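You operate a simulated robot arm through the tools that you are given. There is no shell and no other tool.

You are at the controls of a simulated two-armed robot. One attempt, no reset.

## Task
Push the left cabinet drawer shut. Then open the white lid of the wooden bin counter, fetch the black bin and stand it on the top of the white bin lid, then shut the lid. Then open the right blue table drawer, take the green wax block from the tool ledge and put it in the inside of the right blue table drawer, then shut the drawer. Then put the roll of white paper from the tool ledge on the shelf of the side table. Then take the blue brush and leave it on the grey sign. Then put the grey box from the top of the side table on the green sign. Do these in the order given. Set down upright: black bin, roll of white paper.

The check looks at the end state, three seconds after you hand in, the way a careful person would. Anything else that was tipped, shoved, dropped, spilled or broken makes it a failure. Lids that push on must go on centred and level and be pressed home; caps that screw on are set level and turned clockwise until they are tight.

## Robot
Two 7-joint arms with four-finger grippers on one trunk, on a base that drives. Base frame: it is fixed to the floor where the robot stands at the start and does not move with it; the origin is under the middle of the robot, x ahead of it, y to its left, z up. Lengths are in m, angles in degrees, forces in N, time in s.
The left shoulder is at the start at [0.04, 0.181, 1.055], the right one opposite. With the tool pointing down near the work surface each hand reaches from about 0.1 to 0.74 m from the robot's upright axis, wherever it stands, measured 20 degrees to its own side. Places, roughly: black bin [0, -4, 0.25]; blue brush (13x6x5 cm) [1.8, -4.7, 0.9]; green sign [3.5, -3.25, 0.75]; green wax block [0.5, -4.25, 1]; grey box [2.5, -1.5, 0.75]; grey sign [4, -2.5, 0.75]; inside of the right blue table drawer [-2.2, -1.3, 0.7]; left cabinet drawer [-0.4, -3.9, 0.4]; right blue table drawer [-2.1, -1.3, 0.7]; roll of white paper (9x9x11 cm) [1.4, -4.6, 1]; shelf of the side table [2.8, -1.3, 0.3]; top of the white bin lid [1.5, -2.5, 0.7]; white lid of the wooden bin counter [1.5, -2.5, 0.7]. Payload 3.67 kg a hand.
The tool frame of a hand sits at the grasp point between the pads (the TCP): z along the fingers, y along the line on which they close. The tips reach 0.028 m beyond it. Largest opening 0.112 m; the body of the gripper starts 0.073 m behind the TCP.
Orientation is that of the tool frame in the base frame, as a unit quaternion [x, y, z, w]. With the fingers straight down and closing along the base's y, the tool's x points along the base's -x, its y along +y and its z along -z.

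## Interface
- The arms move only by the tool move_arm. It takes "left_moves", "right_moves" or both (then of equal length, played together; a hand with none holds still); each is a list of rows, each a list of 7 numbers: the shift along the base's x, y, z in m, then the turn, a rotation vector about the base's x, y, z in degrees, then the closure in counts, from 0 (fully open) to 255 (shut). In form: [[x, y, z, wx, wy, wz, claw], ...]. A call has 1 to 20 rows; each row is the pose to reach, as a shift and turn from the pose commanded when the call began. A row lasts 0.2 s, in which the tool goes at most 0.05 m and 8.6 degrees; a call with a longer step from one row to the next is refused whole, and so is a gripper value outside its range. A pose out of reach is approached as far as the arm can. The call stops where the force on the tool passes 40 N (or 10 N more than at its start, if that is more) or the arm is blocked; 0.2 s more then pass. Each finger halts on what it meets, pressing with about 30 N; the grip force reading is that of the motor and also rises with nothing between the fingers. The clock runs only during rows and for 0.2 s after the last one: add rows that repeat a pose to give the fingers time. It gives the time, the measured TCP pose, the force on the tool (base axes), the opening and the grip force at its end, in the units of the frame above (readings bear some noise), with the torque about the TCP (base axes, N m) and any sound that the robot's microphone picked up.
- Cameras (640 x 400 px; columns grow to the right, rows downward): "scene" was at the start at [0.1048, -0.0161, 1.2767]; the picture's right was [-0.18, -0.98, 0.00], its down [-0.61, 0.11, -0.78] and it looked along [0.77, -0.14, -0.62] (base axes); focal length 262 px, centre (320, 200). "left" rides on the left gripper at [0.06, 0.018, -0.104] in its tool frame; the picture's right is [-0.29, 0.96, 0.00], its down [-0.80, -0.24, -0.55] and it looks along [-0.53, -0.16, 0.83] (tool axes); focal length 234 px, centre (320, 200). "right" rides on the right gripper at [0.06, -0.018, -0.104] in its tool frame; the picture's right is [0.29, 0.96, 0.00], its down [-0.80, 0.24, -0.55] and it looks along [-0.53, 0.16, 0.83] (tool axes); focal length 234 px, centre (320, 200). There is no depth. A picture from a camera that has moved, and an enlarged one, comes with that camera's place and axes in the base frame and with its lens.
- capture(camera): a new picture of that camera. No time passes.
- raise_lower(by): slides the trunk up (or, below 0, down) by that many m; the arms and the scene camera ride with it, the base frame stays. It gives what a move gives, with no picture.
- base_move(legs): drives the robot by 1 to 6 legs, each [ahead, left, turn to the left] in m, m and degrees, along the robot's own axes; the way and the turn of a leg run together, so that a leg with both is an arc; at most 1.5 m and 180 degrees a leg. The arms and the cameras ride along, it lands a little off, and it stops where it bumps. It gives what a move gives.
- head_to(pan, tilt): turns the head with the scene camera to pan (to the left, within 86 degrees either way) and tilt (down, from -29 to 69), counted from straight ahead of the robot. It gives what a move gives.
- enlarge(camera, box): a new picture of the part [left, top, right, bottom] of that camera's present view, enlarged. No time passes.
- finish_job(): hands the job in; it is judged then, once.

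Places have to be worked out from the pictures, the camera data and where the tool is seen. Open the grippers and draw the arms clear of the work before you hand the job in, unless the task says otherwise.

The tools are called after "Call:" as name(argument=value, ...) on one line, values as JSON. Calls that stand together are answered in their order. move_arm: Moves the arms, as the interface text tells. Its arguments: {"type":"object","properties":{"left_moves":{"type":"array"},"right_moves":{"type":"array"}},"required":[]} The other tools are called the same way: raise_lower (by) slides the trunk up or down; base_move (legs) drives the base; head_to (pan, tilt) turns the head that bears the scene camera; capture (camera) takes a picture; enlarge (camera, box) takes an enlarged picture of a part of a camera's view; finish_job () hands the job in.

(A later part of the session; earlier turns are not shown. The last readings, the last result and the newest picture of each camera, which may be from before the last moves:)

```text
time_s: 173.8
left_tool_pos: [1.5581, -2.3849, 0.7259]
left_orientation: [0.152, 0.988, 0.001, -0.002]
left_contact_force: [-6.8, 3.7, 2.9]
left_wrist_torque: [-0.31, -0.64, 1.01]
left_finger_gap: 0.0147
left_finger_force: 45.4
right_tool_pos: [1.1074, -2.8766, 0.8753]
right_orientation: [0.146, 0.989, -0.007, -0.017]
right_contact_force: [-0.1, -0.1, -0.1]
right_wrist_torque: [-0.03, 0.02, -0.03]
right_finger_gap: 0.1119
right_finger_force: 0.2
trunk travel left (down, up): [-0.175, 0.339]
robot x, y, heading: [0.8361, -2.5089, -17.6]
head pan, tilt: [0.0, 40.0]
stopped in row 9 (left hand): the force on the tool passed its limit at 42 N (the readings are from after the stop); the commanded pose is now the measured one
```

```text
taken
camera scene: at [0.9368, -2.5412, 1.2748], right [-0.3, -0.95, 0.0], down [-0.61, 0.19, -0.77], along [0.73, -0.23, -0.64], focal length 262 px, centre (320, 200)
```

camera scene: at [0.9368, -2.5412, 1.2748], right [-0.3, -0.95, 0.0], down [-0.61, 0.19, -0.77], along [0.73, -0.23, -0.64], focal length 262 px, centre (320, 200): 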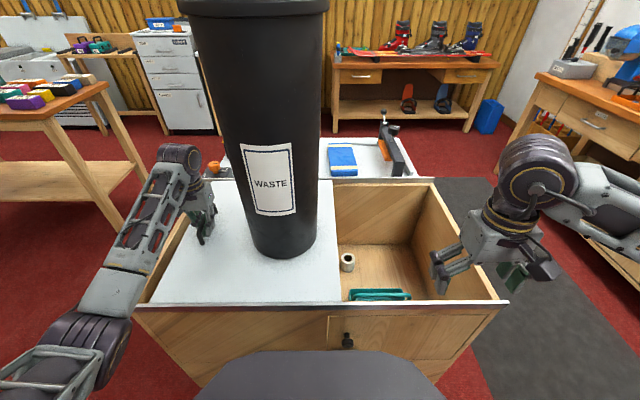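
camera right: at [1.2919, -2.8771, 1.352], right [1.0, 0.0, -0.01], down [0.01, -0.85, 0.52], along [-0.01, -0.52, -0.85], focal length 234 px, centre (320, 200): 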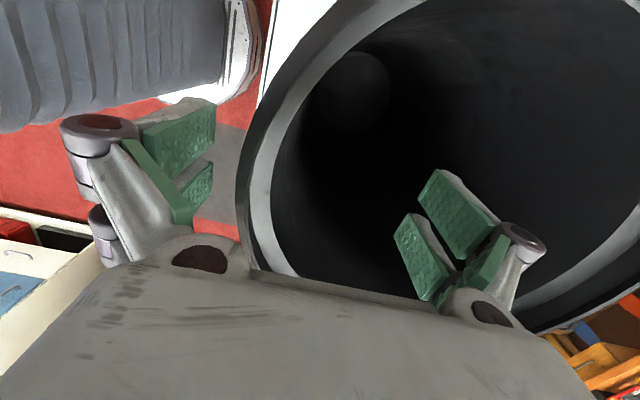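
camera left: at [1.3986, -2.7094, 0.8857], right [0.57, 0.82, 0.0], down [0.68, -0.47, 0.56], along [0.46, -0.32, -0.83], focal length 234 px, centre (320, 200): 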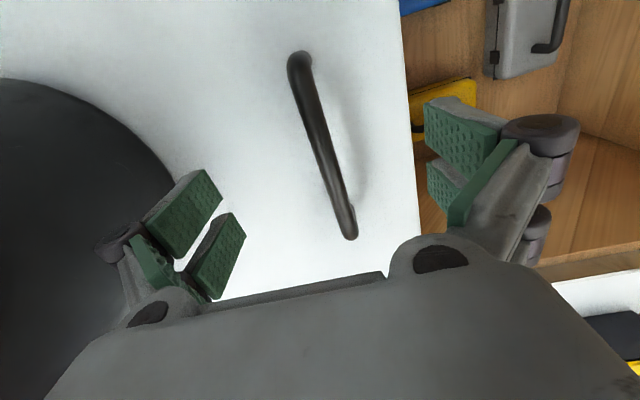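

Stopped on accumulated misfit with ~5 cm left. I continue from the relaxed pose.

Call:
move_arm(left_moves=[[0.0015, 0.0048, 0, 0, 0, 0, 255], [0.0045, 0.0143, 0, 0, 0, 0, 255], [0.0082, 0.0263, 0, 0, 0, 0, 255], [0.0119, 0.0382, 0, 0, 0, 0, 255], [0.0149, 0.0477, 0, 0, 0, 0, 255], [0.0179, 0.0573, 0, 0, 0, 0, 255], [0.0209, 0.0668, 0, 0, 0, 0, 255]])

Call:
capture(camera="scene")

```text
time_s: 175.4
left_tool_pos: [1.576, -2.3318, 0.7261]
left_orientation: [0.156, 0.988, -0.004, -0.005]
left_contact_force: [-14.2, -8.8, 13.3]
left_wrist_torque: [0.85, 0.65, 2.27]
left_finger_gap: 0.0152
left_finger_force: 44.8
right_tool_pos: [1.1045, -2.877, 0.8753]
right_orientation: [0.148, 0.989, -0.006, -0.016]
right_contact_force: [-0.1, -0.4, 0.4]
right_wrist_torque: [-0.02, -0.02, 0.0]
right_finger_gap: 0.1119
right_finger_force: 0.1
trunk travel left (down, up): [-0.175, 0.339]
robot x, y, heading: [0.837, -2.5103, -18.0]
head pan, tilt: [0.0, 40.0]
stopped in row 7 (left hand): the force on the tool passed its limit at 46 N (the readings are from after the stop); the commanded pose is now the measured one
```

```text
taken
camera scene: at [0.935, -2.5424, 1.2748], right [-0.3, -0.95, 0.0], down [-0.61, 0.2, -0.77], along [0.73, -0.23, -0.64], focal length 262 px, centre (320, 200)
```

scene: 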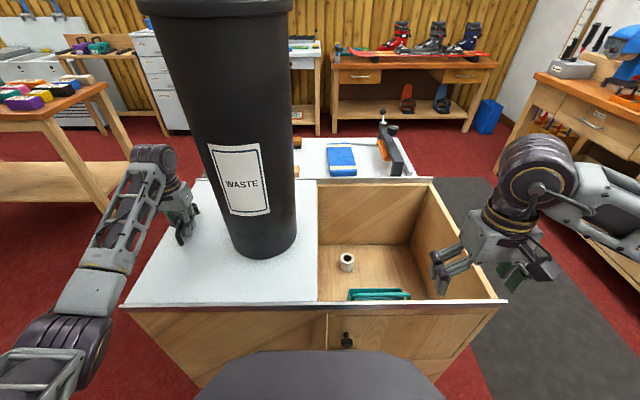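

The handle is back at its original closed position and the stop was felt: lid shut with the bin standing on it. I release, raise and withdraw the left hand.

Call:
move_arm(left_moves=[[0, 0, 0, 0, 0, 0, 150], [0, 0, 0, 0, 0, 0, 60], [0, 0, 0, 0, 0, 0, 30], [0, 0, 0, 0, 0, 0, 30], [0.001, 0.003, 0.04, 0, 0, 0, 30], [0.002, 0.005, 0.09, 0, 0, 0, 30], [0.002, 0.005, 0.145, 0, 0, 0, 0], [-0.043, 0.02, 0.145, 0, 0, 0, 0], [-0.088, 0.033, 0.145, 0, 0, 0, 0], [-0.133, 0.03, 0.145, 0, 0, 0, 0], [-0.178, 0.02, 0.145, 0, 0, 0, 0], [-0.223, 0.01, 0.145, 0, 0, 0, 0], [-0.268, -0.01, 0.145, 0, 0, 0, 0], [-0.3, -0.04, 0.145, 0, 0, 0, 0], [-0.32, -0.075, 0.145, 0, 0, 0, 0]])

Call:
capture(camera="scene")

```text
refused: row 7 steps farther than a row can; nothing moved
```

```text
taken
camera scene: at [0.935, -2.5424, 1.2748], right [-0.3, -0.95, 0.0], down [-0.61, 0.2, -0.77], along [0.73, -0.23, -0.64], focal length 262 px, centre (320, 200)
```

scene: 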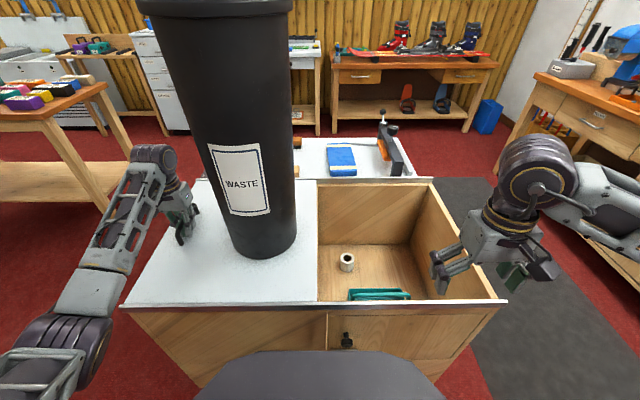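

One step was too long; I resend with smaller steps.

Call:
move_arm(left_moves=[[0, 0, 0, 0, 0, 0, 150], [0, 0, 0, 0, 0, 0, 60], [0, 0, 0, 0, 0, 0, 30], [0, 0, 0, 0, 0, 0, 30], [0.001, 0.003, 0.04, 0, 0, 0, 30], [0.002, 0.005, 0.08, 0, 0, 0, 30], [0.002, 0.005, 0.12, 0, 0, 0, 30], [0.002, 0.005, 0.145, 0, 0, 0, 0], [-0.04, 0.02, 0.145, 0, 0, 0, 0], [-0.085, 0.033, 0.145, 0, 0, 0, 0], [-0.13, 0.03, 0.145, 0, 0, 0, 0], [-0.175, 0.02, 0.145, 0, 0, 0, 0], [-0.22, 0.01, 0.145, 0, 0, 0, 0], [-0.26, -0.01, 0.145, 0, 0, 0, 0], [-0.29, -0.04, 0.145, 0, 0, 0, 0], [-0.315, -0.075, 0.145, 0, 0, 0, 0]])

Call:
capture(camera="scene")

```text
time_s: 178.8
left_tool_pos: [1.2637, -2.4026, 0.8683]
left_orientation: [0.158, 0.987, -0.003, -0.005]
left_contact_force: [-0.2, -0.4, 1.0]
left_wrist_torque: [0.02, -0.03, 0.0]
left_finger_gap: 0.1123
left_finger_force: 0.0
right_tool_pos: [1.107, -2.8768, 0.8737]
right_orientation: [0.148, 0.989, -0.006, -0.018]
right_contact_force: [0.6, -0.3, -0.3]
right_wrist_torque: [0.0, -0.02, 0.01]
right_finger_gap: 0.1119
right_finger_force: 0.2
trunk travel left (down, up): [-0.175, 0.339]
robot x, y, heading: [0.8406, -2.5085, -18.0]
head pan, tilt: [0.0, 40.0]
```

```text
taken
camera scene: at [0.9375, -2.543, 1.2745], right [-0.3, -0.95, 0.0], down [-0.61, 0.2, -0.77], along [0.73, -0.23, -0.64], focal length 262 px, centre (320, 200)
```

scene: 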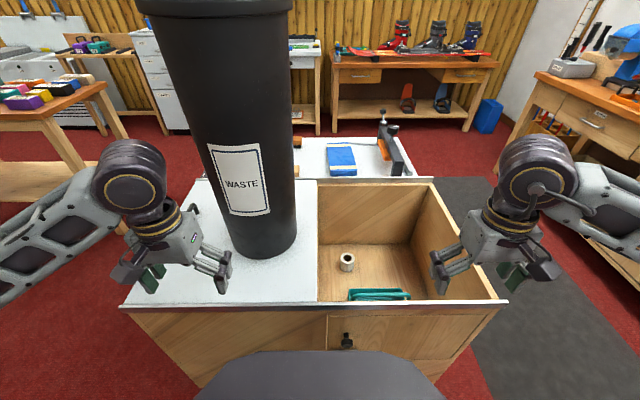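

Bin standing on the shut lid. Next the blue table drawer near [-2.1,-1.3]: I back off, turn around and drive there.

Call:
base_move(legs=[[-0.4, 0, 0], [0, 0, -177], [1.0, 0.1, 0], [0.75, -0.4, 0]])

Call:
head_to(pan=0, tilt=35)

Call:
capture(camera="scene")

```text
time_s: 198.4
left_tool_pos: [-1.5858, -1.8074, 0.8661]
left_orientation: [0.993, -0.119, 0.004, -0.004]
left_contact_force: [0.4, -0.4, -1.3]
left_wrist_torque: [0.0, 0.0, 0.02]
left_finger_gap: 0.1118
left_finger_force: 0.0
right_tool_pos: [-1.4659, -1.3214, 0.8732]
right_orientation: [0.994, -0.109, 0.018, -0.008]
right_contact_force: [1.2, 0.3, -0.2]
right_wrist_torque: [0.0, -0.03, 0.02]
right_finger_gap: 0.112
right_finger_force: 0.1
trunk travel left (down, up): [-0.175, 0.339]
robot x, y, heading: [-1.1679, -1.667, 166.6]
head pan, tilt: [0.0, 40.0]
```

```text
time_s: 199.1
left_tool_pos: [-1.5853, -1.8075, 0.8675]
left_orientation: [0.993, -0.119, 0.005, -0.003]
left_contact_force: [-0.1, 0.5, 1.1]
left_wrist_torque: [0.0, -0.03, 0.03]
left_finger_gap: 0.112
left_finger_force: 0.1
right_tool_pos: [-1.466, -1.3225, 0.875]
right_orientation: [0.994, -0.109, 0.017, -0.009]
right_contact_force: [-0.4, -1.1, 0.0]
right_wrist_torque: [-0.04, 0.06, 0.02]
right_finger_gap: 0.1119
right_finger_force: 0.0
trunk travel left (down, up): [-0.175, 0.339]
robot x, y, heading: [-1.1678, -1.666, 166.8]
head pan, tilt: [0.0, 35.0]
```

```text
taken
camera scene: at [-1.2745, -1.643, 1.282], right [0.23, 0.97, 0.0], down [0.56, -0.13, -0.82], along [-0.8, 0.19, -0.57], focal length 262 px, centre (320, 200)
```

scene: 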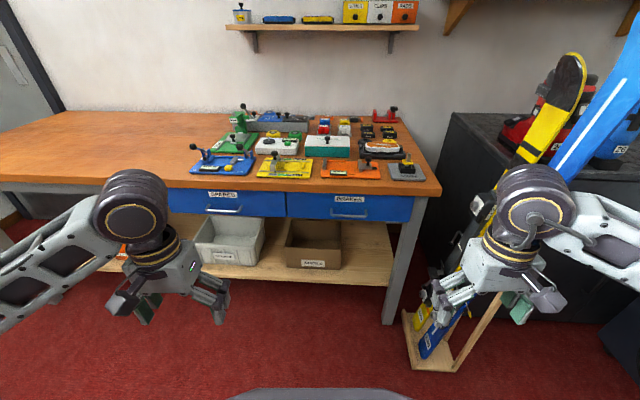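

The table is ahead; its right drawer has a bar handle ~0.7 m ahead. Note the ski rack close to my right hand. Zooming on the drawer.

Call:
enlarge(camera="scene", box=[260, 100, 460, 240])

Call:
capture(camera="right")

```text
2.86 times, centred on (360, 170) of scene
camera zoom: at [-1.2745, -1.643, 1.282], right [0.23, 0.97, 0.0], down [0.56, -0.13, -0.82], along [-0.8, 0.19, -0.57], focal length 749 px, centre (206, 286)
```

zoom: 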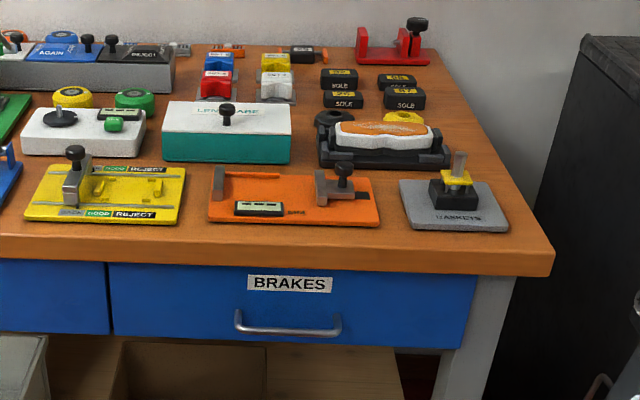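

```text
taken
camera right: at [-1.407, -1.3185, 0.9815], right [0.07, -1.0, -0.01], down [-0.85, -0.07, 0.52], along [-0.52, -0.03, -0.85], focal length 234 px, centre (320, 200)
```

right: 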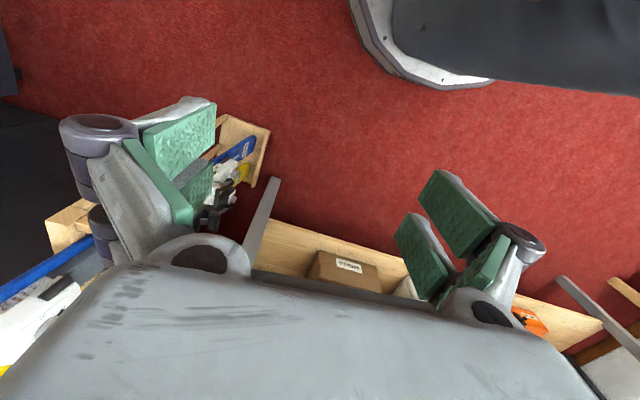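

Handle ≈0.845 m ahead, z≈0.70 after I square up (turn −3.8°). I'll grasp it with the left hand pointing forward, fingers closing vertically. First turn, then pitch the left hand forward while extending.

Call:
base_move(legs=[[0, 0, -3.8]])

Call:
move_arm(left_moves=[[-0.022, 0.0066, -0.006, 2.4, 7.8, 0, 0], [-0.044, 0.0132, -0.012, 4.8, 15.7, 0, 0], [-0.065, 0.02, -0.018, 7.2, 23.5, 0, 0], [-0.087, 0.0266, -0.024, 9.6, 31.3, 0, 0], [-0.109, 0.0332, -0.03, 12, 39.1, 0, 0], [-0.13, 0.04, -0.036, 14.4, 47, 0, 0], [-0.152, 0.0466, -0.042, 16.7, 54.8, 0, 0], [-0.174, 0.0532, -0.048, 19.1, 62.6, 0, 0], [-0.196, 0.06, -0.054, 21.5, 70.4, 0, 0], [-0.217, 0.0665, -0.06, 23.9, 78.2, 0, 0], [-0.239, 0.073, -0.066, 26.3, 86.1, 0, 0]])

Call:
capture(camera="scene")

```text
time_s: 200.0
left_tool_pos: [-1.5932, -1.7787, 0.8674]
left_orientation: [0.988, -0.152, 0.005, -0.004]
left_contact_force: [-0.1, 0.1, 0.5]
left_wrist_torque: [0.0, 0.0, 0.03]
left_finger_gap: 0.112
left_finger_force: 0.2
right_tool_pos: [-1.4432, -1.3024, 0.8744]
right_orientation: [0.99, -0.142, 0.018, -0.006]
right_contact_force: [0.5, 0.3, -0.2]
right_wrist_torque: [0.02, 0.02, 0.01]
right_finger_gap: 0.1122
right_finger_force: 0.0
trunk travel left (down, up): [-0.175, 0.339]
robot x, y, heading: [-1.1668, -1.6673, 163.1]
head pan, tilt: [0.0, 35.0]
```

```text
time_s: 202.4
left_tool_pos: [-1.8337, -1.7064, 0.7995]
left_orientation: [0.701, -0.111, -0.697, -0.103]
left_contact_force: [-0.2, -0.3, 0.8]
left_wrist_torque: [-0.03, -0.02, -0.01]
left_finger_gap: 0.1119
left_finger_force: 0.0
right_tool_pos: [-1.4433, -1.3017, 0.8743]
right_orientation: [0.99, -0.142, 0.018, -0.006]
right_contact_force: [-0.1, 0.2, 0.2]
right_wrist_torque: [-0.06, 0.04, 0.03]
right_finger_gap: 0.1119
right_finger_force: 0.1
trunk travel left (down, up): [-0.175, 0.339]
robot x, y, heading: [-1.1683, -1.6689, 163.0]
head pan, tilt: [0.0, 35.0]
```

```text
taken
camera scene: at [-1.2729, -1.6353, 1.282], right [0.29, 0.96, 0.0], down [0.55, -0.17, -0.82], along [-0.78, 0.24, -0.57], focal length 262 px, centre (320, 200)
```

scene: 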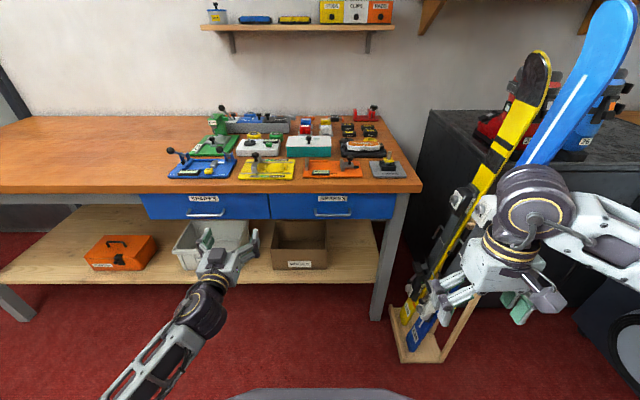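

Pitch succeeded and the view is square to the table. Now roll the hand 90° about its pointing axis so the fingers close vertically.

Call:
move_arm(left_moves=[[0, 0, 0, 7.8, -2.4, 0, 0], [0, 0, 0, 15.7, -4.8, 0, 0], [0, 0, 0, 23.5, -7.2, 0, 0], [0, 0, 0, 31.3, -9.6, 0, 0], [0, 0, 0, 39.1, -12, 0, 0], [0, 0, 0, 47, -14.4, 0, 0], [0, 0, 0, 54.8, -16.7, 0, 0], [0, 0, 0, 62.6, -19.1, 0, 0], [0, 0, 0, 70.4, -21.5, 0, 0], [0, 0, 0, 78.2, -23.9, 0, 0], [0, 0, 0, 86.1, -26.3, 0, 0]])

Call:
capture(camera="scene")

Call:
capture(camera="left")

```text
time_s: 204.9
left_tool_pos: [-1.8374, -1.7273, 0.7928]
left_orientation: [0.607, 0.367, -0.452, -0.541]
left_contact_force: [0.7, -0.4, 0.2]
left_wrist_torque: [0.02, 0.02, -0.01]
left_finger_gap: 0.1121
left_finger_force: 0.1
right_tool_pos: [-1.4432, -1.3043, 0.8755]
right_orientation: [0.99, -0.143, 0.017, -0.007]
right_contact_force: [-1.3, 0.5, 0.9]
right_wrist_torque: [0.01, -0.03, 0.0]
right_finger_gap: 0.1121
right_finger_force: 0.0
trunk travel left (down, up): [-0.175, 0.339]
robot x, y, heading: [-1.1698, -1.6665, 162.8]
head pan, tilt: [0.0, 35.0]
stopped in row 11 (left hand): the arm was blocked; the commanded pose is now the measured one
```

```text
taken
camera scene: at [-1.2727, -1.6359, 1.2822], right [0.29, 0.96, 0.0], down [0.55, -0.17, -0.82], along [-0.78, 0.24, -0.57], focal length 262 px, centre (320, 200)
```

scene: 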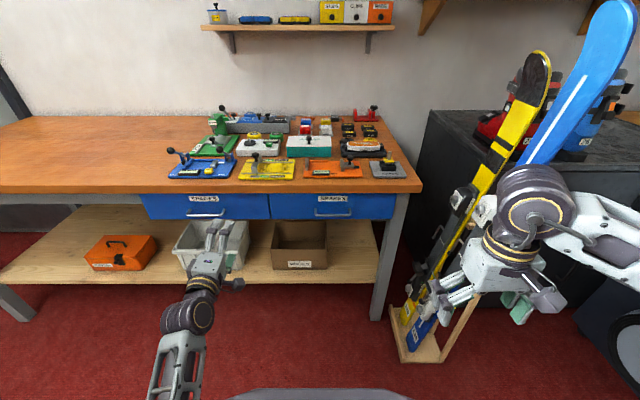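

```text
taken
camera left: at [-1.7199, -1.7081, 0.7658], right [-0.13, -0.41, -0.9], down [0.28, -0.89, 0.36], along [-0.95, -0.2, 0.23], focal length 234 px, centre (320, 200)
```

left: 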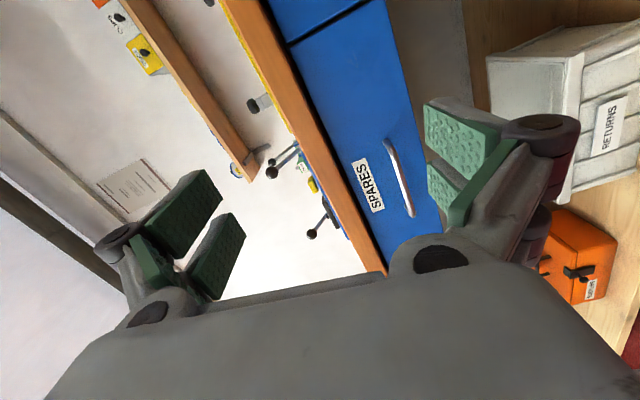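

The roll got within ~8° of vertical (joint limit), good enough for a bar. Handle estimate: 0.826 ahead, −0.045 left, z≈0.725. I bring the hand in front of it, partially opened, and look.

Call:
move_arm(left_moves=[[0.004, 0.04, -0.012, 0, 0, 0, 95], [0.008, 0.08, -0.024, 0, 0, 0, 95], [0.012, 0.12, -0.036, 0, 0, 0, 95], [0.016, 0.16, -0.048, 0, 0, 0, 95], [0.02, 0.2, -0.06, 0, 0, 0, 95], [0.025, 0.245, -0.068, 0, 0, 0, 95], [0.03, 0.286, -0.068, 0, 0, 0, 95], [0.02, 0.295, -0.068, 0, 0, 0, 95]])

Call:
capture(camera="left")

Call:
enlarge(camera="scene", box=[240, 130, 440, 270])

```text
time_s: 205.5
left_tool_pos: [-1.8412, -1.6895, 0.7585]
left_orientation: [0.645, 0.303, -0.492, -0.501]
left_contact_force: [0.6, -0.8, 0.0]
left_wrist_torque: [0.02, 0.02, 0.04]
left_finger_gap: 0.0701
left_finger_force: 0.0
right_tool_pos: [-1.4436, -1.3028, 0.8753]
right_orientation: [0.99, -0.142, 0.017, -0.006]
right_contact_force: [-0.2, -0.6, 0.2]
right_wrist_torque: [-0.01, -0.03, 0.0]
right_finger_gap: 0.1118
right_finger_force: 0.1
trunk travel left (down, up): [-0.175, 0.339]
robot x, y, heading: [-1.167, -1.6692, 162.9]
head pan, tilt: [0.0, 35.0]
stopped in row 3 (left hand): the arm was blocked; the commanded pose is now the measured one
```

```text
taken
camera left: at [-1.7251, -1.6786, 0.7231], right [-0.19, -0.56, -0.81], down [0.28, -0.82, 0.5], along [-0.94, -0.13, 0.31], focal length 234 px, centre (320, 200)
```

left: 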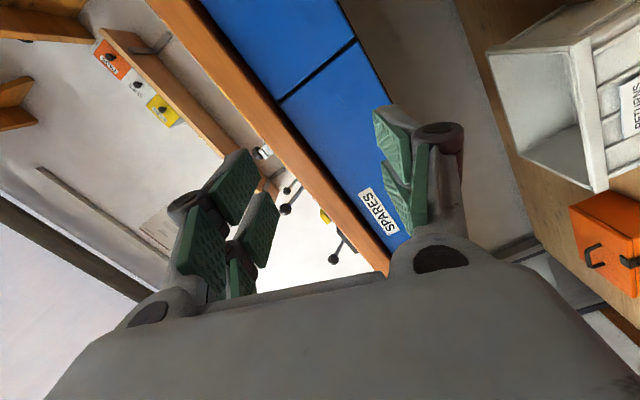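

```text
2.86 times, centred on (340, 200) of scene
camera zoom: at [-1.2726, -1.6361, 1.2826], right [0.29, 0.96, 0.0], down [0.55, -0.17, -0.82], along [-0.78, 0.24, -0.57], focal length 749 px, centre (263, 200)
```

zoom: 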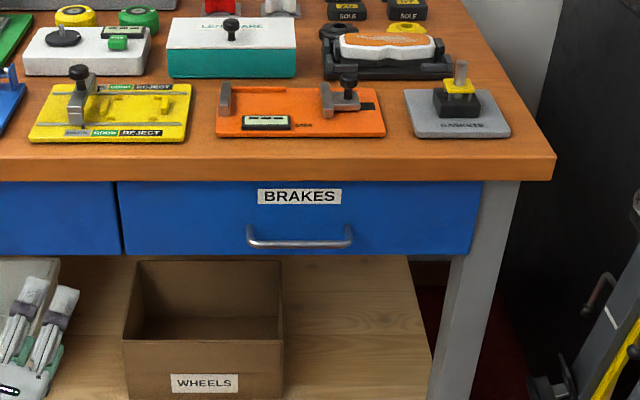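

The left wrist hits its roll limit when reaching across. I'll return the hand to the left and instead shift the base 0.3 m right so the handle lies in front of the left arm.

Call:
move_arm(left_moves=[[-0.004, -0.02, -0.01, 4, -1.2, 0, 95], [-0.004, -0.04, -0.02, 8, -2.4, 0, 95], [-0.004, -0.05, -0.03, 11, -3.4, 0, 95]])

Call:
base_move(legs=[[0, -0.3, 0]])

Call:
capture(camera="scene")

Call:
capture(camera="left")

```text
time_s: 206.3
left_tool_pos: [-1.8445, -1.7383, 0.7266]
left_orientation: [0.606, 0.366, -0.44, -0.553]
left_contact_force: [0.4, -0.5, -0.5]
left_wrist_torque: [0.0, -0.02, -0.01]
left_finger_gap: 0.0705
left_finger_force: 0.1
right_tool_pos: [-1.4428, -1.3033, 0.8737]
right_orientation: [0.99, -0.143, 0.018, -0.008]
right_contact_force: [-0.1, 0.3, -0.4]
right_wrist_torque: [0.02, -0.03, -0.03]
right_finger_gap: 0.1119
right_finger_force: 0.1
trunk travel left (down, up): [-0.175, 0.339]
robot x, y, heading: [-1.1677, -1.6668, 163.4]
head pan, tilt: [0.0, 35.0]
```

```text
time_s: 208.4
left_tool_pos: [-1.7558, -1.4466, 0.727]
left_orientation: [0.608, 0.364, -0.441, -0.552]
left_contact_force: [0.4, 0.9, 0.9]
left_wrist_torque: [0.0, 0.01, 0.02]
left_finger_gap: 0.0703
left_finger_force: 0.0
right_tool_pos: [-1.3512, -1.0117, 0.8741]
right_orientation: [0.99, -0.143, 0.017, -0.006]
right_contact_force: [0.9, -0.2, 0.4]
right_wrist_torque: [-0.03, 0.03, 0.03]
right_finger_gap: 0.1119
right_finger_force: 0.1
trunk travel left (down, up): [-0.175, 0.339]
robot x, y, heading: [-1.0831, -1.3803, 162.9]
head pan, tilt: [0.0, 35.0]
```

```text
taken
camera scene: at [-1.1827, -1.3456, 1.2821], right [0.3, 0.95, 0.0], down [0.55, -0.17, -0.82], along [-0.78, 0.24, -0.57], focal length 262 px, centre (320, 200)
```

scene: 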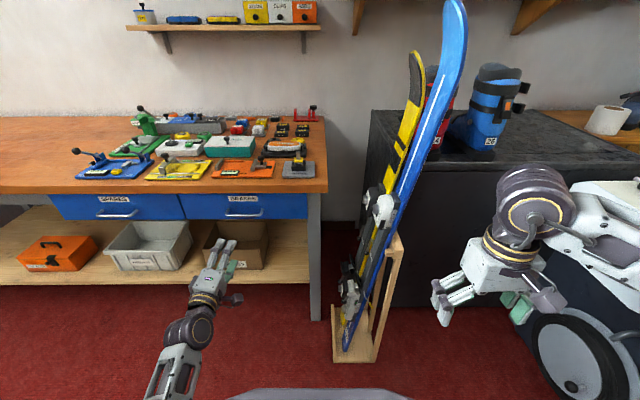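

```text
taken
camera left: at [-1.6372, -1.4302, 0.7015], right [-0.14, -0.39, -0.91], down [0.25, -0.9, 0.35], along [-0.96, -0.18, 0.23], focal length 234 px, centre (320, 200)
```

left: 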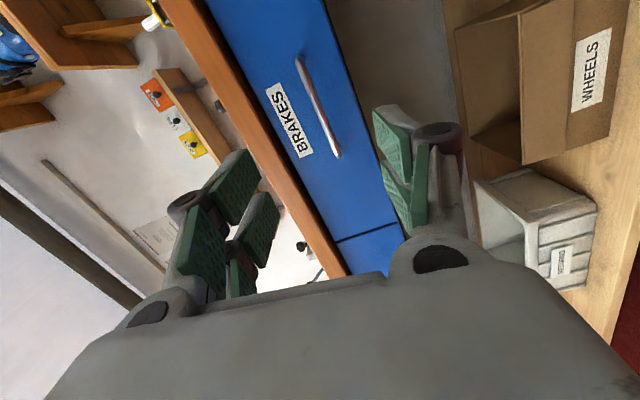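

The handle is straight ahead of the hand at nearly the same height (z≈0.73), ~0.19 m further. I advance 0.15 m and check.

Call:
move_arm(left_moves=[[-0.0287, 0.0088, 0.001, 0, 0, 0, 95], [-0.0573, 0.0176, 0.002, 0, 0, 0, 95], [-0.086, 0.0265, 0.003, 0, 0, 0, 95], [-0.1147, 0.0353, 0.003, 0, 0, 0, 95], [-0.1434, 0.0441, 0.003, 0, 0, 0, 95]])

Call:
capture(camera="left")

Call:
enlarge(camera="scene", box=[160, 150, 320, 270])

```text
time_s: 209.6
left_tool_pos: [-1.8979, -1.4025, 0.7319]
left_orientation: [0.608, 0.364, -0.44, -0.552]
left_contact_force: [0.2, 0.3, -0.1]
left_wrist_torque: [0.03, 0.0, 0.02]
left_finger_gap: 0.0701
left_finger_force: 0.1
right_tool_pos: [-1.3522, -1.0132, 0.8753]
right_orientation: [0.989, -0.145, 0.018, -0.006]
right_contact_force: [0.7, -0.3, -0.7]
right_wrist_torque: [-0.01, -0.02, 0.03]
right_finger_gap: 0.112
right_finger_force: 0.0
trunk travel left (down, up): [-0.175, 0.339]
robot x, y, heading: [-1.0803, -1.3767, 162.8]
head pan, tilt: [0.0, 35.0]
```

```text
taken
camera left: at [-1.7808, -1.3871, 0.7055], right [-0.14, -0.39, -0.91], down [0.25, -0.9, 0.35], along [-0.96, -0.18, 0.22], focal length 234 px, centre (320, 200)
```

left: 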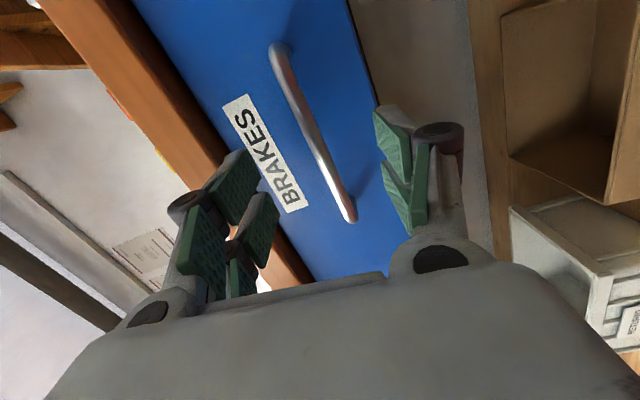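

```text
3.33 times, centred on (240, 210) of scene
camera zoom: at [-1.1836, -1.3465, 1.282], right [0.3, 0.95, 0.0], down [0.55, -0.17, -0.82], along [-0.78, 0.24, -0.57], focal length 874 px, centre (587, 167)
```

zoom: 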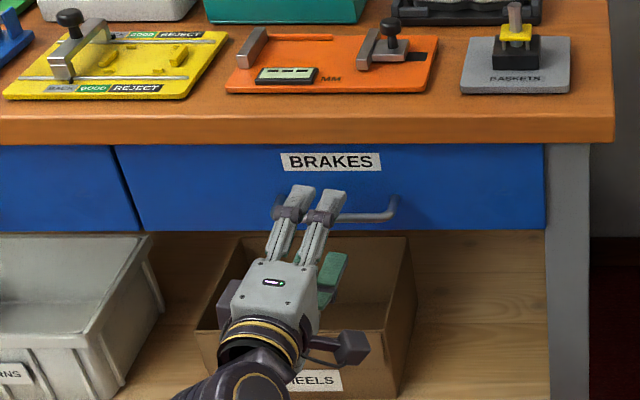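

The bar lies between the fingers, laterally centred. I advance 4 cm more and close.

Call:
move_arm(left_moves=[[-0.0191, 0.0059, -0.003, 0, 0, 0, 95], [-0.0382, 0.0118, -0.004, 0, 0, 0, 95], [-0.0382, 0.0118, -0.004, 0, 0, 0, 180], [-0.0382, 0.0118, -0.004, 0, 0, 0, 255], [-0.0382, 0.0118, -0.004, 0, 0, 0, 255], [-0.0382, 0.0118, -0.004, 0, 0, 0, 255]])

Call:
capture(camera="left")

```text
time_s: 211.0
left_tool_pos: [-1.9364, -1.392, 0.729]
left_orientation: [0.607, 0.364, -0.439, -0.554]
left_contact_force: [-0.5, 1.9, 3.6]
left_wrist_torque: [2.34, -0.72, -0.09]
left_finger_gap: 0.0148
left_finger_force: 44.8
right_tool_pos: [-1.3517, -1.0137, 0.8753]
right_orientation: [0.989, -0.144, 0.016, -0.006]
right_contact_force: [0.2, 0.4, 0.3]
right_wrist_torque: [0.03, 0.01, -0.01]
right_finger_gap: 0.112
right_finger_force: 0.0
trunk travel left (down, up): [-0.175, 0.339]
robot x, y, heading: [-1.0792, -1.3812, 162.7]
head pan, tilt: [0.0, 35.0]
```

```text
taken
camera left: at [-1.8189, -1.3751, 0.7026], right [-0.14, -0.38, -0.91], down [0.25, -0.91, 0.34], along [-0.96, -0.18, 0.22], focal length 234 px, centre (320, 200)
```

left: 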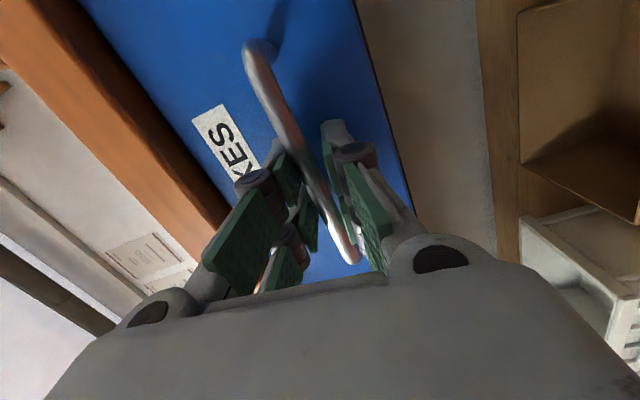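

Handle gripped. I pull the drawer with the arm ~10 cm first to test it.

Call:
move_arm(left_moves=[[0.0096, -0.0029, 0, 0, 0, 0, 255], [0.0287, -0.0088, 0, 0, 0, 0, 255], [0.0478, -0.0147, 0, 0, 0, 0, 255], [0.067, -0.0206, 0, 0, 0, 0, 255], [0.0861, -0.0265, 0, 0, 0, 0, 255], [0.0956, -0.0294, 0, 0, 0, 0, 255]])

Call:
capture(camera="scene")

```text
time_s: 212.4
left_tool_pos: [-1.8405, -1.4209, 0.7284]
left_orientation: [0.607, 0.363, -0.44, -0.553]
left_contact_force: [-0.7, -3.1, 17.5]
left_wrist_torque: [2.18, -0.73, 0.03]
left_finger_gap: 0.0148
left_finger_force: 44.7
right_tool_pos: [-1.3501, -1.0137, 0.8758]
right_orientation: [0.989, -0.144, 0.016, -0.007]
right_contact_force: [-0.3, 0.7, -0.4]
right_wrist_torque: [0.01, 0.02, 0.0]
right_finger_gap: 0.1121
right_finger_force: 0.1
trunk travel left (down, up): [-0.175, 0.339]
robot x, y, heading: [-1.0832, -1.3756, 162.6]
head pan, tilt: [0.0, 35.0]
```

```text
taken
camera scene: at [-1.1812, -1.3472, 1.2823], right [0.3, 0.95, 0.0], down [0.55, -0.17, -0.82], along [-0.78, 0.24, -0.57], focal length 262 px, centre (320, 200)
```

scene: 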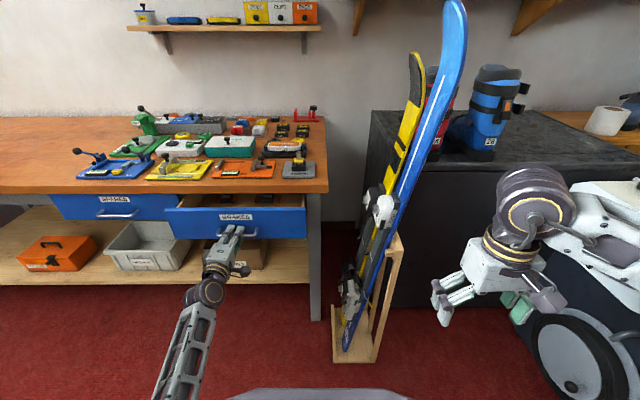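

The drawer slides. I pull a further ~10 cm.

Call:
move_arm(left_moves=[[0.0096, -0.0029, 0.002, 0, 0, 0, 255], [0.0287, -0.0088, 0.002, 0, 0, 0, 255], [0.0478, -0.0147, 0.002, 0, 0, 0, 255], [0.067, -0.0206, 0.002, 0, 0, 0, 255], [0.0861, -0.0265, 0.002, 0, 0, 0, 255], [0.1052, -0.0324, 0.002, 0, 0, 0, 255]])

Call:
capture(camera="scene")

```text
time_s: 213.8
left_tool_pos: [-1.7359, -1.4542, 0.7283]
left_orientation: [0.609, 0.364, -0.437, -0.552]
left_contact_force: [1.8, 3.0, -0.5]
left_wrist_torque: [2.28, -0.7, 0.5]
left_finger_gap: 0.0145
left_finger_force: 45.1
right_tool_pos: [-1.3517, -1.0128, 0.8742]
right_orientation: [0.989, -0.145, 0.017, -0.007]
right_contact_force: [1.2, -0.1, -0.9]
right_wrist_torque: [0.02, 0.01, -0.01]
right_finger_gap: 0.1119
right_finger_force: 0.0
trunk travel left (down, up): [-0.175, 0.339]
robot x, y, heading: [-1.0793, -1.3809, 162.5]
head pan, tilt: [0.0, 35.0]
```

```text
taken
camera scene: at [-1.1825, -1.3469, 1.282], right [0.3, 0.95, 0.0], down [0.55, -0.17, -0.82], along [-0.78, 0.24, -0.57], focal length 262 px, centre (320, 200)
```

scene: 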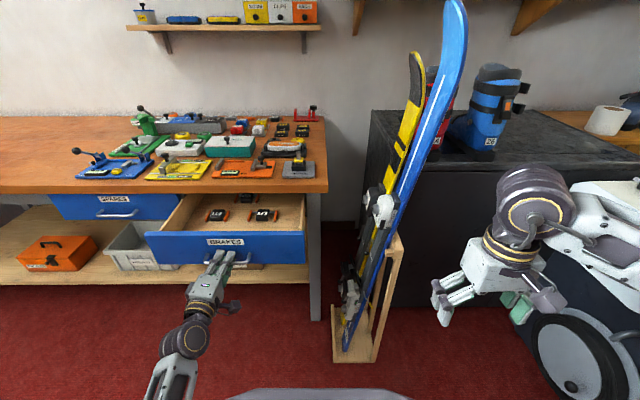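

Open ~0.21 m, two brake parts inside. I try a bit more to find the end stop.

Call:
move_arm(left_moves=[[0.0096, -0.0029, 0, 0, 0, 0, 255], [0.0191, -0.0059, 0, 0, 0, 0, 255], [0.0287, -0.0088, 0, 0, 0, 0, 255], [0.0382, -0.0118, 0, 0, 0, 0, 255]])

Call:
capture(camera="scene")

```text
time_s: 214.8
left_tool_pos: [-1.6964, -1.4651, 0.728]
left_orientation: [0.608, 0.364, -0.439, -0.552]
left_contact_force: [1.0, 1.0, -3.6]
left_wrist_torque: [2.23, -0.65, -0.07]
left_finger_gap: 0.0147
left_finger_force: 44.8
right_tool_pos: [-1.3516, -1.0141, 0.8761]
right_orientation: [0.989, -0.144, 0.018, -0.008]
right_contact_force: [0.3, 0.4, 0.4]
right_wrist_torque: [0.01, -0.01, -0.01]
right_finger_gap: 0.112
right_finger_force: 0.1
trunk travel left (down, up): [-0.175, 0.339]
robot x, y, heading: [-1.0808, -1.3794, 162.8]
head pan, tilt: [0.0, 35.0]
```

```text
taken
camera scene: at [-1.1832, -1.3472, 1.282], right [0.3, 0.95, 0.0], down [0.55, -0.17, -0.82], along [-0.78, 0.24, -0.57], focal length 262 px, centre (320, 200)
```

scene: 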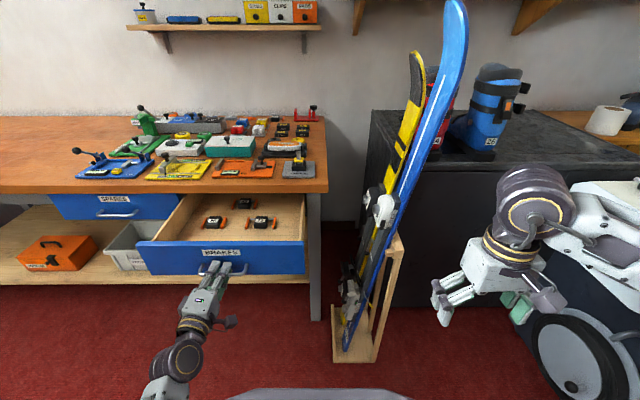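

Open 0.25 m, with room in its front half. I release the handle and back away with the base.

Call:
move_arm(left_moves=[[0, 0, 0, 0, 0, 0, 180], [0, 0, 0, 0, 0, 0, 95], [0, 0, 0, 0, 0, 0, 60], [0, 0, 0, 0, 0, 0, 60]])

Call:
base_move(legs=[[-0.35, 0, 0]])

Call:
capture(camera="scene")

```text
time_s: 215.8
left_tool_pos: [-1.698, -1.4647, 0.7287]
left_orientation: [0.607, 0.363, -0.44, -0.553]
left_contact_force: [-0.4, 0.0, -0.7]
left_wrist_torque: [0.0, -0.01, 0.02]
left_finger_gap: 0.0858
left_finger_force: 0.1
right_tool_pos: [-1.3505, -1.0149, 0.8751]
right_orientation: [0.989, -0.144, 0.017, -0.007]
right_contact_force: [-0.3, -0.5, -0.7]
right_wrist_torque: [0.0, 0.01, -0.01]
right_finger_gap: 0.112
right_finger_force: 0.0
trunk travel left (down, up): [-0.175, 0.339]
robot x, y, heading: [-1.0807, -1.3787, 162.5]
head pan, tilt: [0.0, 35.0]
```

```text
time_s: 218.2
left_tool_pos: [-1.3593, -1.5682, 0.7289]
left_orientation: [0.608, 0.362, -0.438, -0.554]
left_contact_force: [0.2, -0.4, -0.3]
left_wrist_torque: [0.02, -0.01, -0.02]
left_finger_gap: 0.0854
left_finger_force: 0.1
right_tool_pos: [-1.0122, -1.1193, 0.8744]
right_orientation: [0.989, -0.145, 0.017, -0.006]
right_contact_force: [-0.5, -0.5, 1.3]
right_wrist_torque: [0.03, 0.04, -0.02]
right_finger_gap: 0.1123
right_finger_force: 0.1
trunk travel left (down, up): [-0.175, 0.339]
robot x, y, heading: [-0.7447, -1.4849, 162.8]
head pan, tilt: [0.0, 35.0]
```

```text
taken
camera scene: at [-0.844, -1.4528, 1.2822], right [0.3, 0.95, 0.0], down [0.55, -0.17, -0.82], along [-0.78, 0.25, -0.57], focal length 262 px, centre (320, 200)
```

scene: 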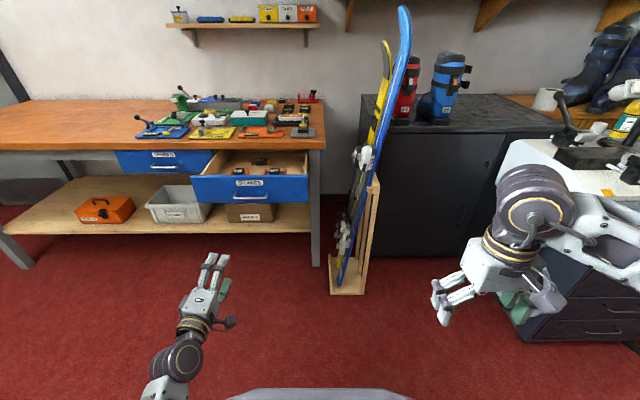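

Drawer open and clear. I restore the left hand: roll back, then pitch down.

Call:
move_arm(left_moves=[[0, 0, 0, -7.6, 2.4, 0, 0], [0, 0, 0, -15.3, 4.7, 0, 0], [0, 0, 0, -22.9, 7.1, 0, 0], [0, 0, 0, -30.6, 9.5, 0, 0], [0, 0, 0, -38.2, 11.8, 0, 0], [0, 0, 0, -45.8, 14.2, 0, 0], [0, 0, 0, -53.5, 16.6, 0, 0], [0, 0, 0, -61.1, 18.9, 0, 0], [0, 0, 0, -68.8, 21.3, 0, 0], [0, 0, 0, -76.4, 23.7, 0, 0]])

Call:
move_arm(left_moves=[[0.02, -0.006, 0.013, -2.4, -7.8, 0, 0], [0.04, -0.012, 0.026, -4.8, -15.7, 0, 0], [0.06, -0.018, 0.039, -7.2, -23.5, 0, 0], [0.08, -0.025, 0.052, -9.6, -31.3, 0, 0], [0.1, -0.031, 0.065, -12, -39.1, 0, 0], [0.12, -0.037, 0.078, -14.4, -47, 0, 0], [0.14, -0.043, 0.091, -16.7, -54.8, 0, 0], [0.15, -0.046, 0.104, -19.1, -62.6, 0, 0], [0.16, -0.05, 0.117, -21.5, -70.4, 0, 0], [0.17, -0.053, 0.13, -23.9, -78.2, 0, 0], [0.18, -0.056, 0.14, -26.3, -86.1, 0, 0]])

```text
time_s: 220.4
left_tool_pos: [-1.3599, -1.5676, 0.7289]
left_orientation: [0.722, -0.097, -0.675, -0.118]
left_contact_force: [-0.9, 0.8, 0.3]
left_wrist_torque: [-0.01, 0.01, 0.01]
left_finger_gap: 0.1121
left_finger_force: 0.1
right_tool_pos: [-1.0122, -1.118, 0.8751]
right_orientation: [0.989, -0.146, 0.017, -0.006]
right_contact_force: [0.2, 0.0, -0.2]
right_wrist_torque: [0.01, 0.0, 0.02]
right_finger_gap: 0.112
right_finger_force: 0.0
trunk travel left (down, up): [-0.175, 0.339]
robot x, y, heading: [-0.7422, -1.4837, 162.3]
head pan, tilt: [0.0, 35.0]
```

```text
time_s: 222.8
left_tool_pos: [-1.1797, -1.6233, 0.8707]
left_orientation: [0.991, -0.128, 0.033, -0.001]
left_contact_force: [-2.0, -4.1, 0.2]
left_wrist_torque: [0.3, -0.12, 0.03]
left_finger_gap: 0.1121
left_finger_force: 0.0
left hand out of reach, approached as far as the arm can: row 5, 6, 7, 8
right_tool_pos: [-1.0123, -1.1187, 0.8737]
right_orientation: [0.989, -0.145, 0.017, -0.006]
right_contact_force: [0.2, -0.8, 0.0]
right_wrist_torque: [0.0, -0.02, 0.06]
right_finger_gap: 0.1122
right_finger_force: 0.0
trunk travel left (down, up): [-0.175, 0.339]
robot x, y, heading: [-0.7398, -1.4856, 162.3]
head pan, tilt: [0.0, 35.0]
```

Left hand is near default; I fine-correct it, then drive to the workbench (tool ledge) in front of the green wax block.

Call:
move_arm(left_moves=[[0, 0, 0, 0.5, 3.8, -2.6, 0], [0, 0, 0, 0.5, 3.8, -2.6, 0]])

Call:
base_move(legs=[[0, 0.4, 0], [0, 0, 91.5], [0.44, 0.79, 0], [0.4, 0.75, 0]])

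Call:
capture(camera="scene")

```text
time_s: 223.4
left_tool_pos: [-1.1797, -1.6242, 0.8691]
left_orientation: [0.989, -0.149, -0.001, 0.0]
left_contact_force: [0.4, 0.1, 1.1]
left_wrist_torque: [0.0, -0.01, 0.02]
left_finger_gap: 0.112
left_finger_force: 0.1
right_tool_pos: [-1.0135, -1.1189, 0.8753]
right_orientation: [0.989, -0.146, 0.018, -0.007]
right_contact_force: [-0.3, 0.4, 0.1]
right_wrist_torque: [-0.01, -0.02, 0.02]
right_finger_gap: 0.112
right_finger_force: 0.0
trunk travel left (down, up): [-0.175, 0.339]
robot x, y, heading: [-0.743, -1.4844, 162.4]
head pan, tilt: [0.0, 35.0]
```

```text
time_s: 238.6
left_tool_pos: [0.5416, -3.519, 0.8679]
left_orientation: [0.794, 0.608, 0.0, 0.001]
left_contact_force: [-0.7, -0.3, -0.2]
left_wrist_torque: [0.02, 0.0, 0.0]
left_finger_gap: 0.112
left_finger_force: 0.0
right_tool_pos: [0.03, -3.3703, 0.8747]
right_orientation: [0.792, 0.61, 0.007, -0.018]
right_contact_force: [0.2, -0.3, 0.5]
right_wrist_torque: [0.0, 0.02, 0.02]
right_finger_gap: 0.1121
right_finger_force: 0.0
trunk travel left (down, up): [-0.175, 0.339]
robot x, y, heading: [0.3854, -3.0872, -105.6]
head pan, tilt: [0.0, 35.0]
```

```text
taken
camera scene: at [0.3567, -3.1915, 1.282], right [-0.96, 0.27, 0.0], down [0.15, 0.55, -0.82], along [-0.22, -0.79, -0.57], focal length 262 px, centre (320, 200)
```

scene: 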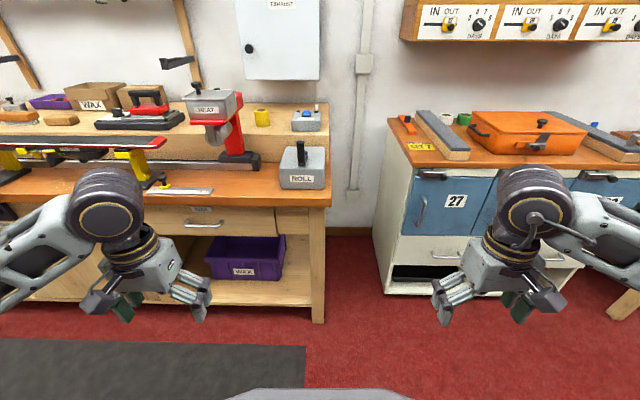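

I zoom in on the ledge to find the green wax block.

Call:
enlarge(camera="scene", box=[0, 70, 340, 210])

Call:
head_to(pan=40, tilt=25)

Call:
capture(camera="scene")

Call:
enlarge(camera="scene", box=[100, 100, 400, 240])

```text
1.88 times, centred on (170, 140) of scene
camera zoom: at [0.3567, -3.1915, 1.282], right [-0.96, 0.27, 0.0], down [0.15, 0.55, -0.82], along [-0.22, -0.79, -0.57], focal length 494 px, centre (602, 313)
```

zoom: 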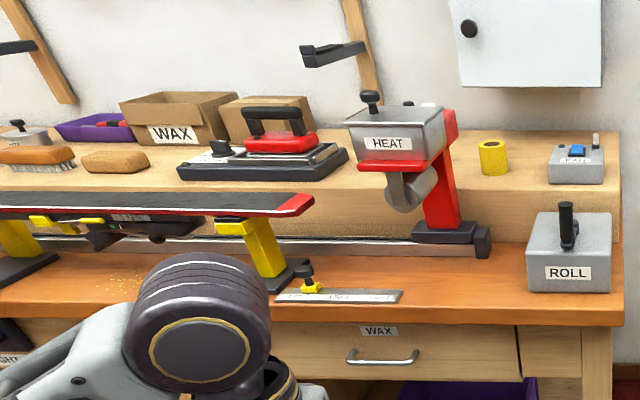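

```text
time_s: 239.7
left_tool_pos: [0.5395, -3.5194, 0.8691]
left_orientation: [0.794, 0.607, 0.0, 0.001]
left_contact_force: [0.3, -0.3, -0.3]
left_wrist_torque: [-0.01, 0.01, 0.01]
left_finger_gap: 0.1121
left_finger_force: 0.0
right_tool_pos: [0.0283, -3.3694, 0.8759]
right_orientation: [0.792, 0.61, 0.008, -0.017]
right_contact_force: [0.6, 0.5, 0.6]
right_wrist_torque: [-0.02, 0.01, 0.0]
right_finger_gap: 0.1121
right_finger_force: 0.1
trunk travel left (down, up): [-0.175, 0.339]
robot x, y, heading: [0.3884, -3.0862, -105.7]
head pan, tilt: [40.0, 25.0]
```

```text
taken
camera scene: at [0.4179, -3.1902, 1.2978], right [-0.91, -0.41, 0.0], down [-0.17, 0.39, -0.91], along [0.37, -0.83, -0.42], focal length 262 px, centre (320, 200)
```

scene: 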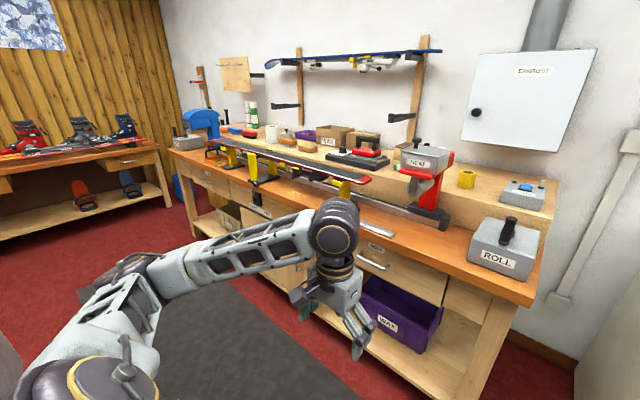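

```text
2.13 times, centred on (250, 170) of scene
camera zoom: at [0.4179, -3.1902, 1.2978], right [-0.91, -0.41, 0.0], down [-0.17, 0.39, -0.91], along [0.37, -0.83, -0.42], focal length 559 px, centre (469, 264)
```

zoom: 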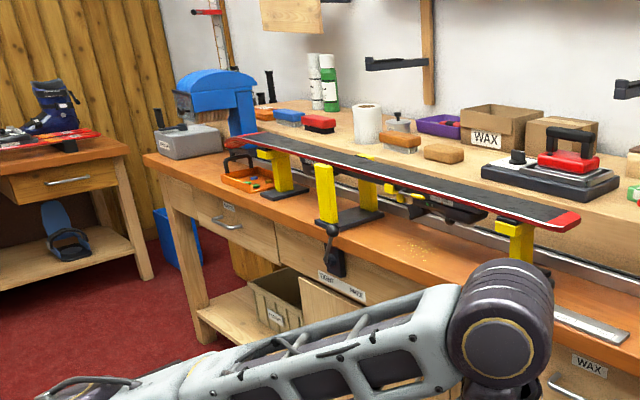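

There's a greenish item just left of/behind the red HEAT device. I zoom in there.

Call:
enlarge(camera="scene", box=[340, 130, 480, 210])

```text
4.57 times, centred on (410, 170) of scene
camera zoom: at [0.4179, -3.1902, 1.2978], right [-0.91, -0.41, 0.0], down [-0.17, 0.39, -0.91], along [0.37, -0.83, -0.42], focal length 1198 px, centre (-91, 337)
```

zoom: 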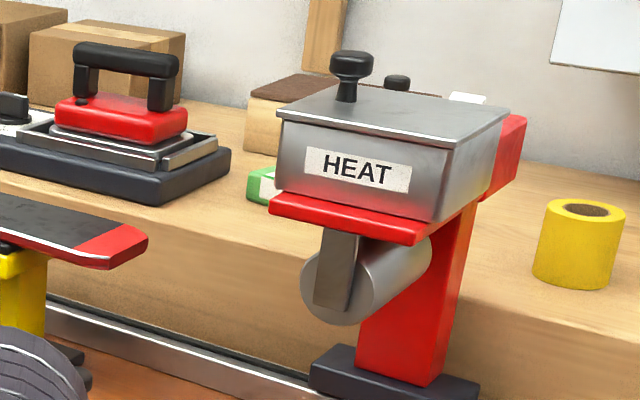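

The green wax block sits on the ledge behind the HEAT device, near [0.52,-4.24]. I raise the trunk 0.2 m so hands stay above bench items, and move closer to the bench.

Call:
raise_lower(by=0.2)

Call:
base_move(legs=[[0.25, 0.24, 0]])

Call:
head_to(pan=0, tilt=50)

Call:
capture(camera="scene")

Call:
capture(camera="left")

```text
time_s: 241.9
left_tool_pos: [0.5398, -3.5196, 1.0687]
left_orientation: [0.795, 0.607, -0.001, 0.0]
left_contact_force: [0.5, 0.2, -0.8]
left_wrist_torque: [-0.02, -0.01, -0.01]
left_finger_gap: 0.1119
left_finger_force: 0.0
right_tool_pos: [0.0286, -3.3707, 1.0744]
right_orientation: [0.792, 0.61, 0.008, -0.017]
right_contact_force: [-0.1, -0.7, -0.1]
right_wrist_torque: [0.02, -0.01, -0.01]
right_finger_gap: 0.112
right_finger_force: 0.1
trunk travel left (down, up): [-0.375, 0.139]
robot x, y, heading: [0.3832, -3.0865, -105.8]
head pan, tilt: [40.0, 25.0]
```

```text
time_s: 244.2
left_tool_pos: [0.7038, -3.8302, 1.0685]
left_orientation: [0.797, 0.604, -0.001, 0.001]
left_contact_force: [-0.8, 0.3, 0.2]
left_wrist_torque: [0.02, -0.01, -0.01]
left_finger_gap: 0.1119
left_finger_force: 0.1
right_tool_pos: [0.195, -3.6753, 1.0735]
right_orientation: [0.795, 0.607, 0.007, -0.016]
right_contact_force: [-0.3, 0.2, 0.8]
right_wrist_torque: [0.04, -0.01, 0.02]
right_finger_gap: 0.1119
right_finger_force: 0.1
trunk travel left (down, up): [-0.375, 0.139]
robot x, y, heading: [0.5558, -3.3917, -106.0]
head pan, tilt: [40.0, 25.0]
```

```text
time_s: 245.2
left_tool_pos: [0.705, -3.8311, 1.0691]
left_orientation: [0.797, 0.604, -0.001, 0.001]
left_contact_force: [0.1, 0.5, 0.0]
left_wrist_torque: [-0.02, 0.0, -0.01]
left_finger_gap: 0.1122
left_finger_force: 0.0
right_tool_pos: [0.1948, -3.678, 1.0733]
right_orientation: [0.795, 0.606, 0.007, -0.017]
right_contact_force: [0.4, 0.1, -0.1]
right_wrist_torque: [0.0, 0.0, 0.01]
right_finger_gap: 0.1123
right_finger_force: 0.0
trunk travel left (down, up): [-0.375, 0.139]
robot x, y, heading: [0.5536, -3.3977, -106.1]
head pan, tilt: [0.0, 50.0]
```

```text
taken
camera scene: at [0.5269, -3.4896, 1.4592], right [-0.96, 0.28, 0.0], down [0.21, 0.74, -0.64], along [-0.18, -0.62, -0.77], focal length 262 px, centre (320, 200)
```

scene: 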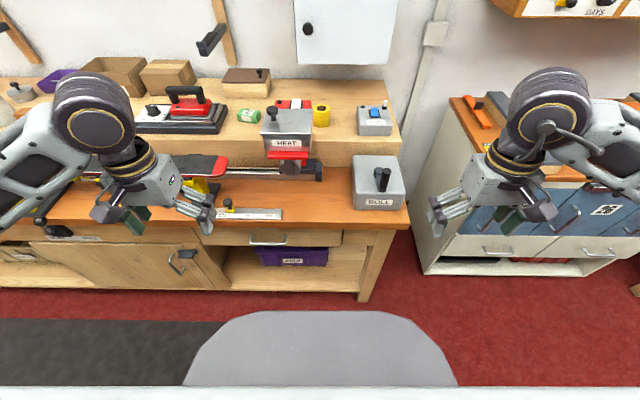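

```text
taken
camera left: at [0.7384, -3.7776, 1.1718], right [0.84, -0.54, 0.0], down [-0.45, -0.7, 0.56], along [-0.3, -0.47, -0.83], focal length 234 px, centre (320, 200)
```

left: 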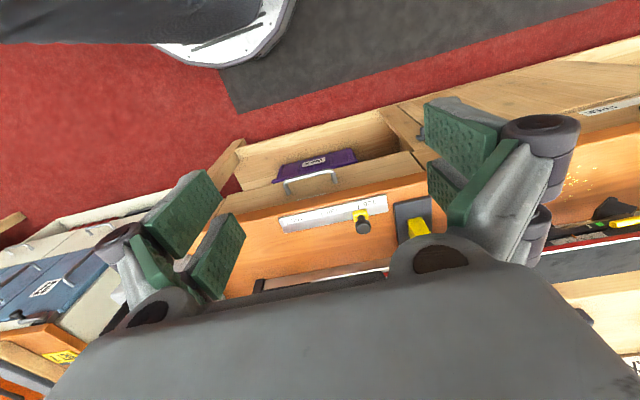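

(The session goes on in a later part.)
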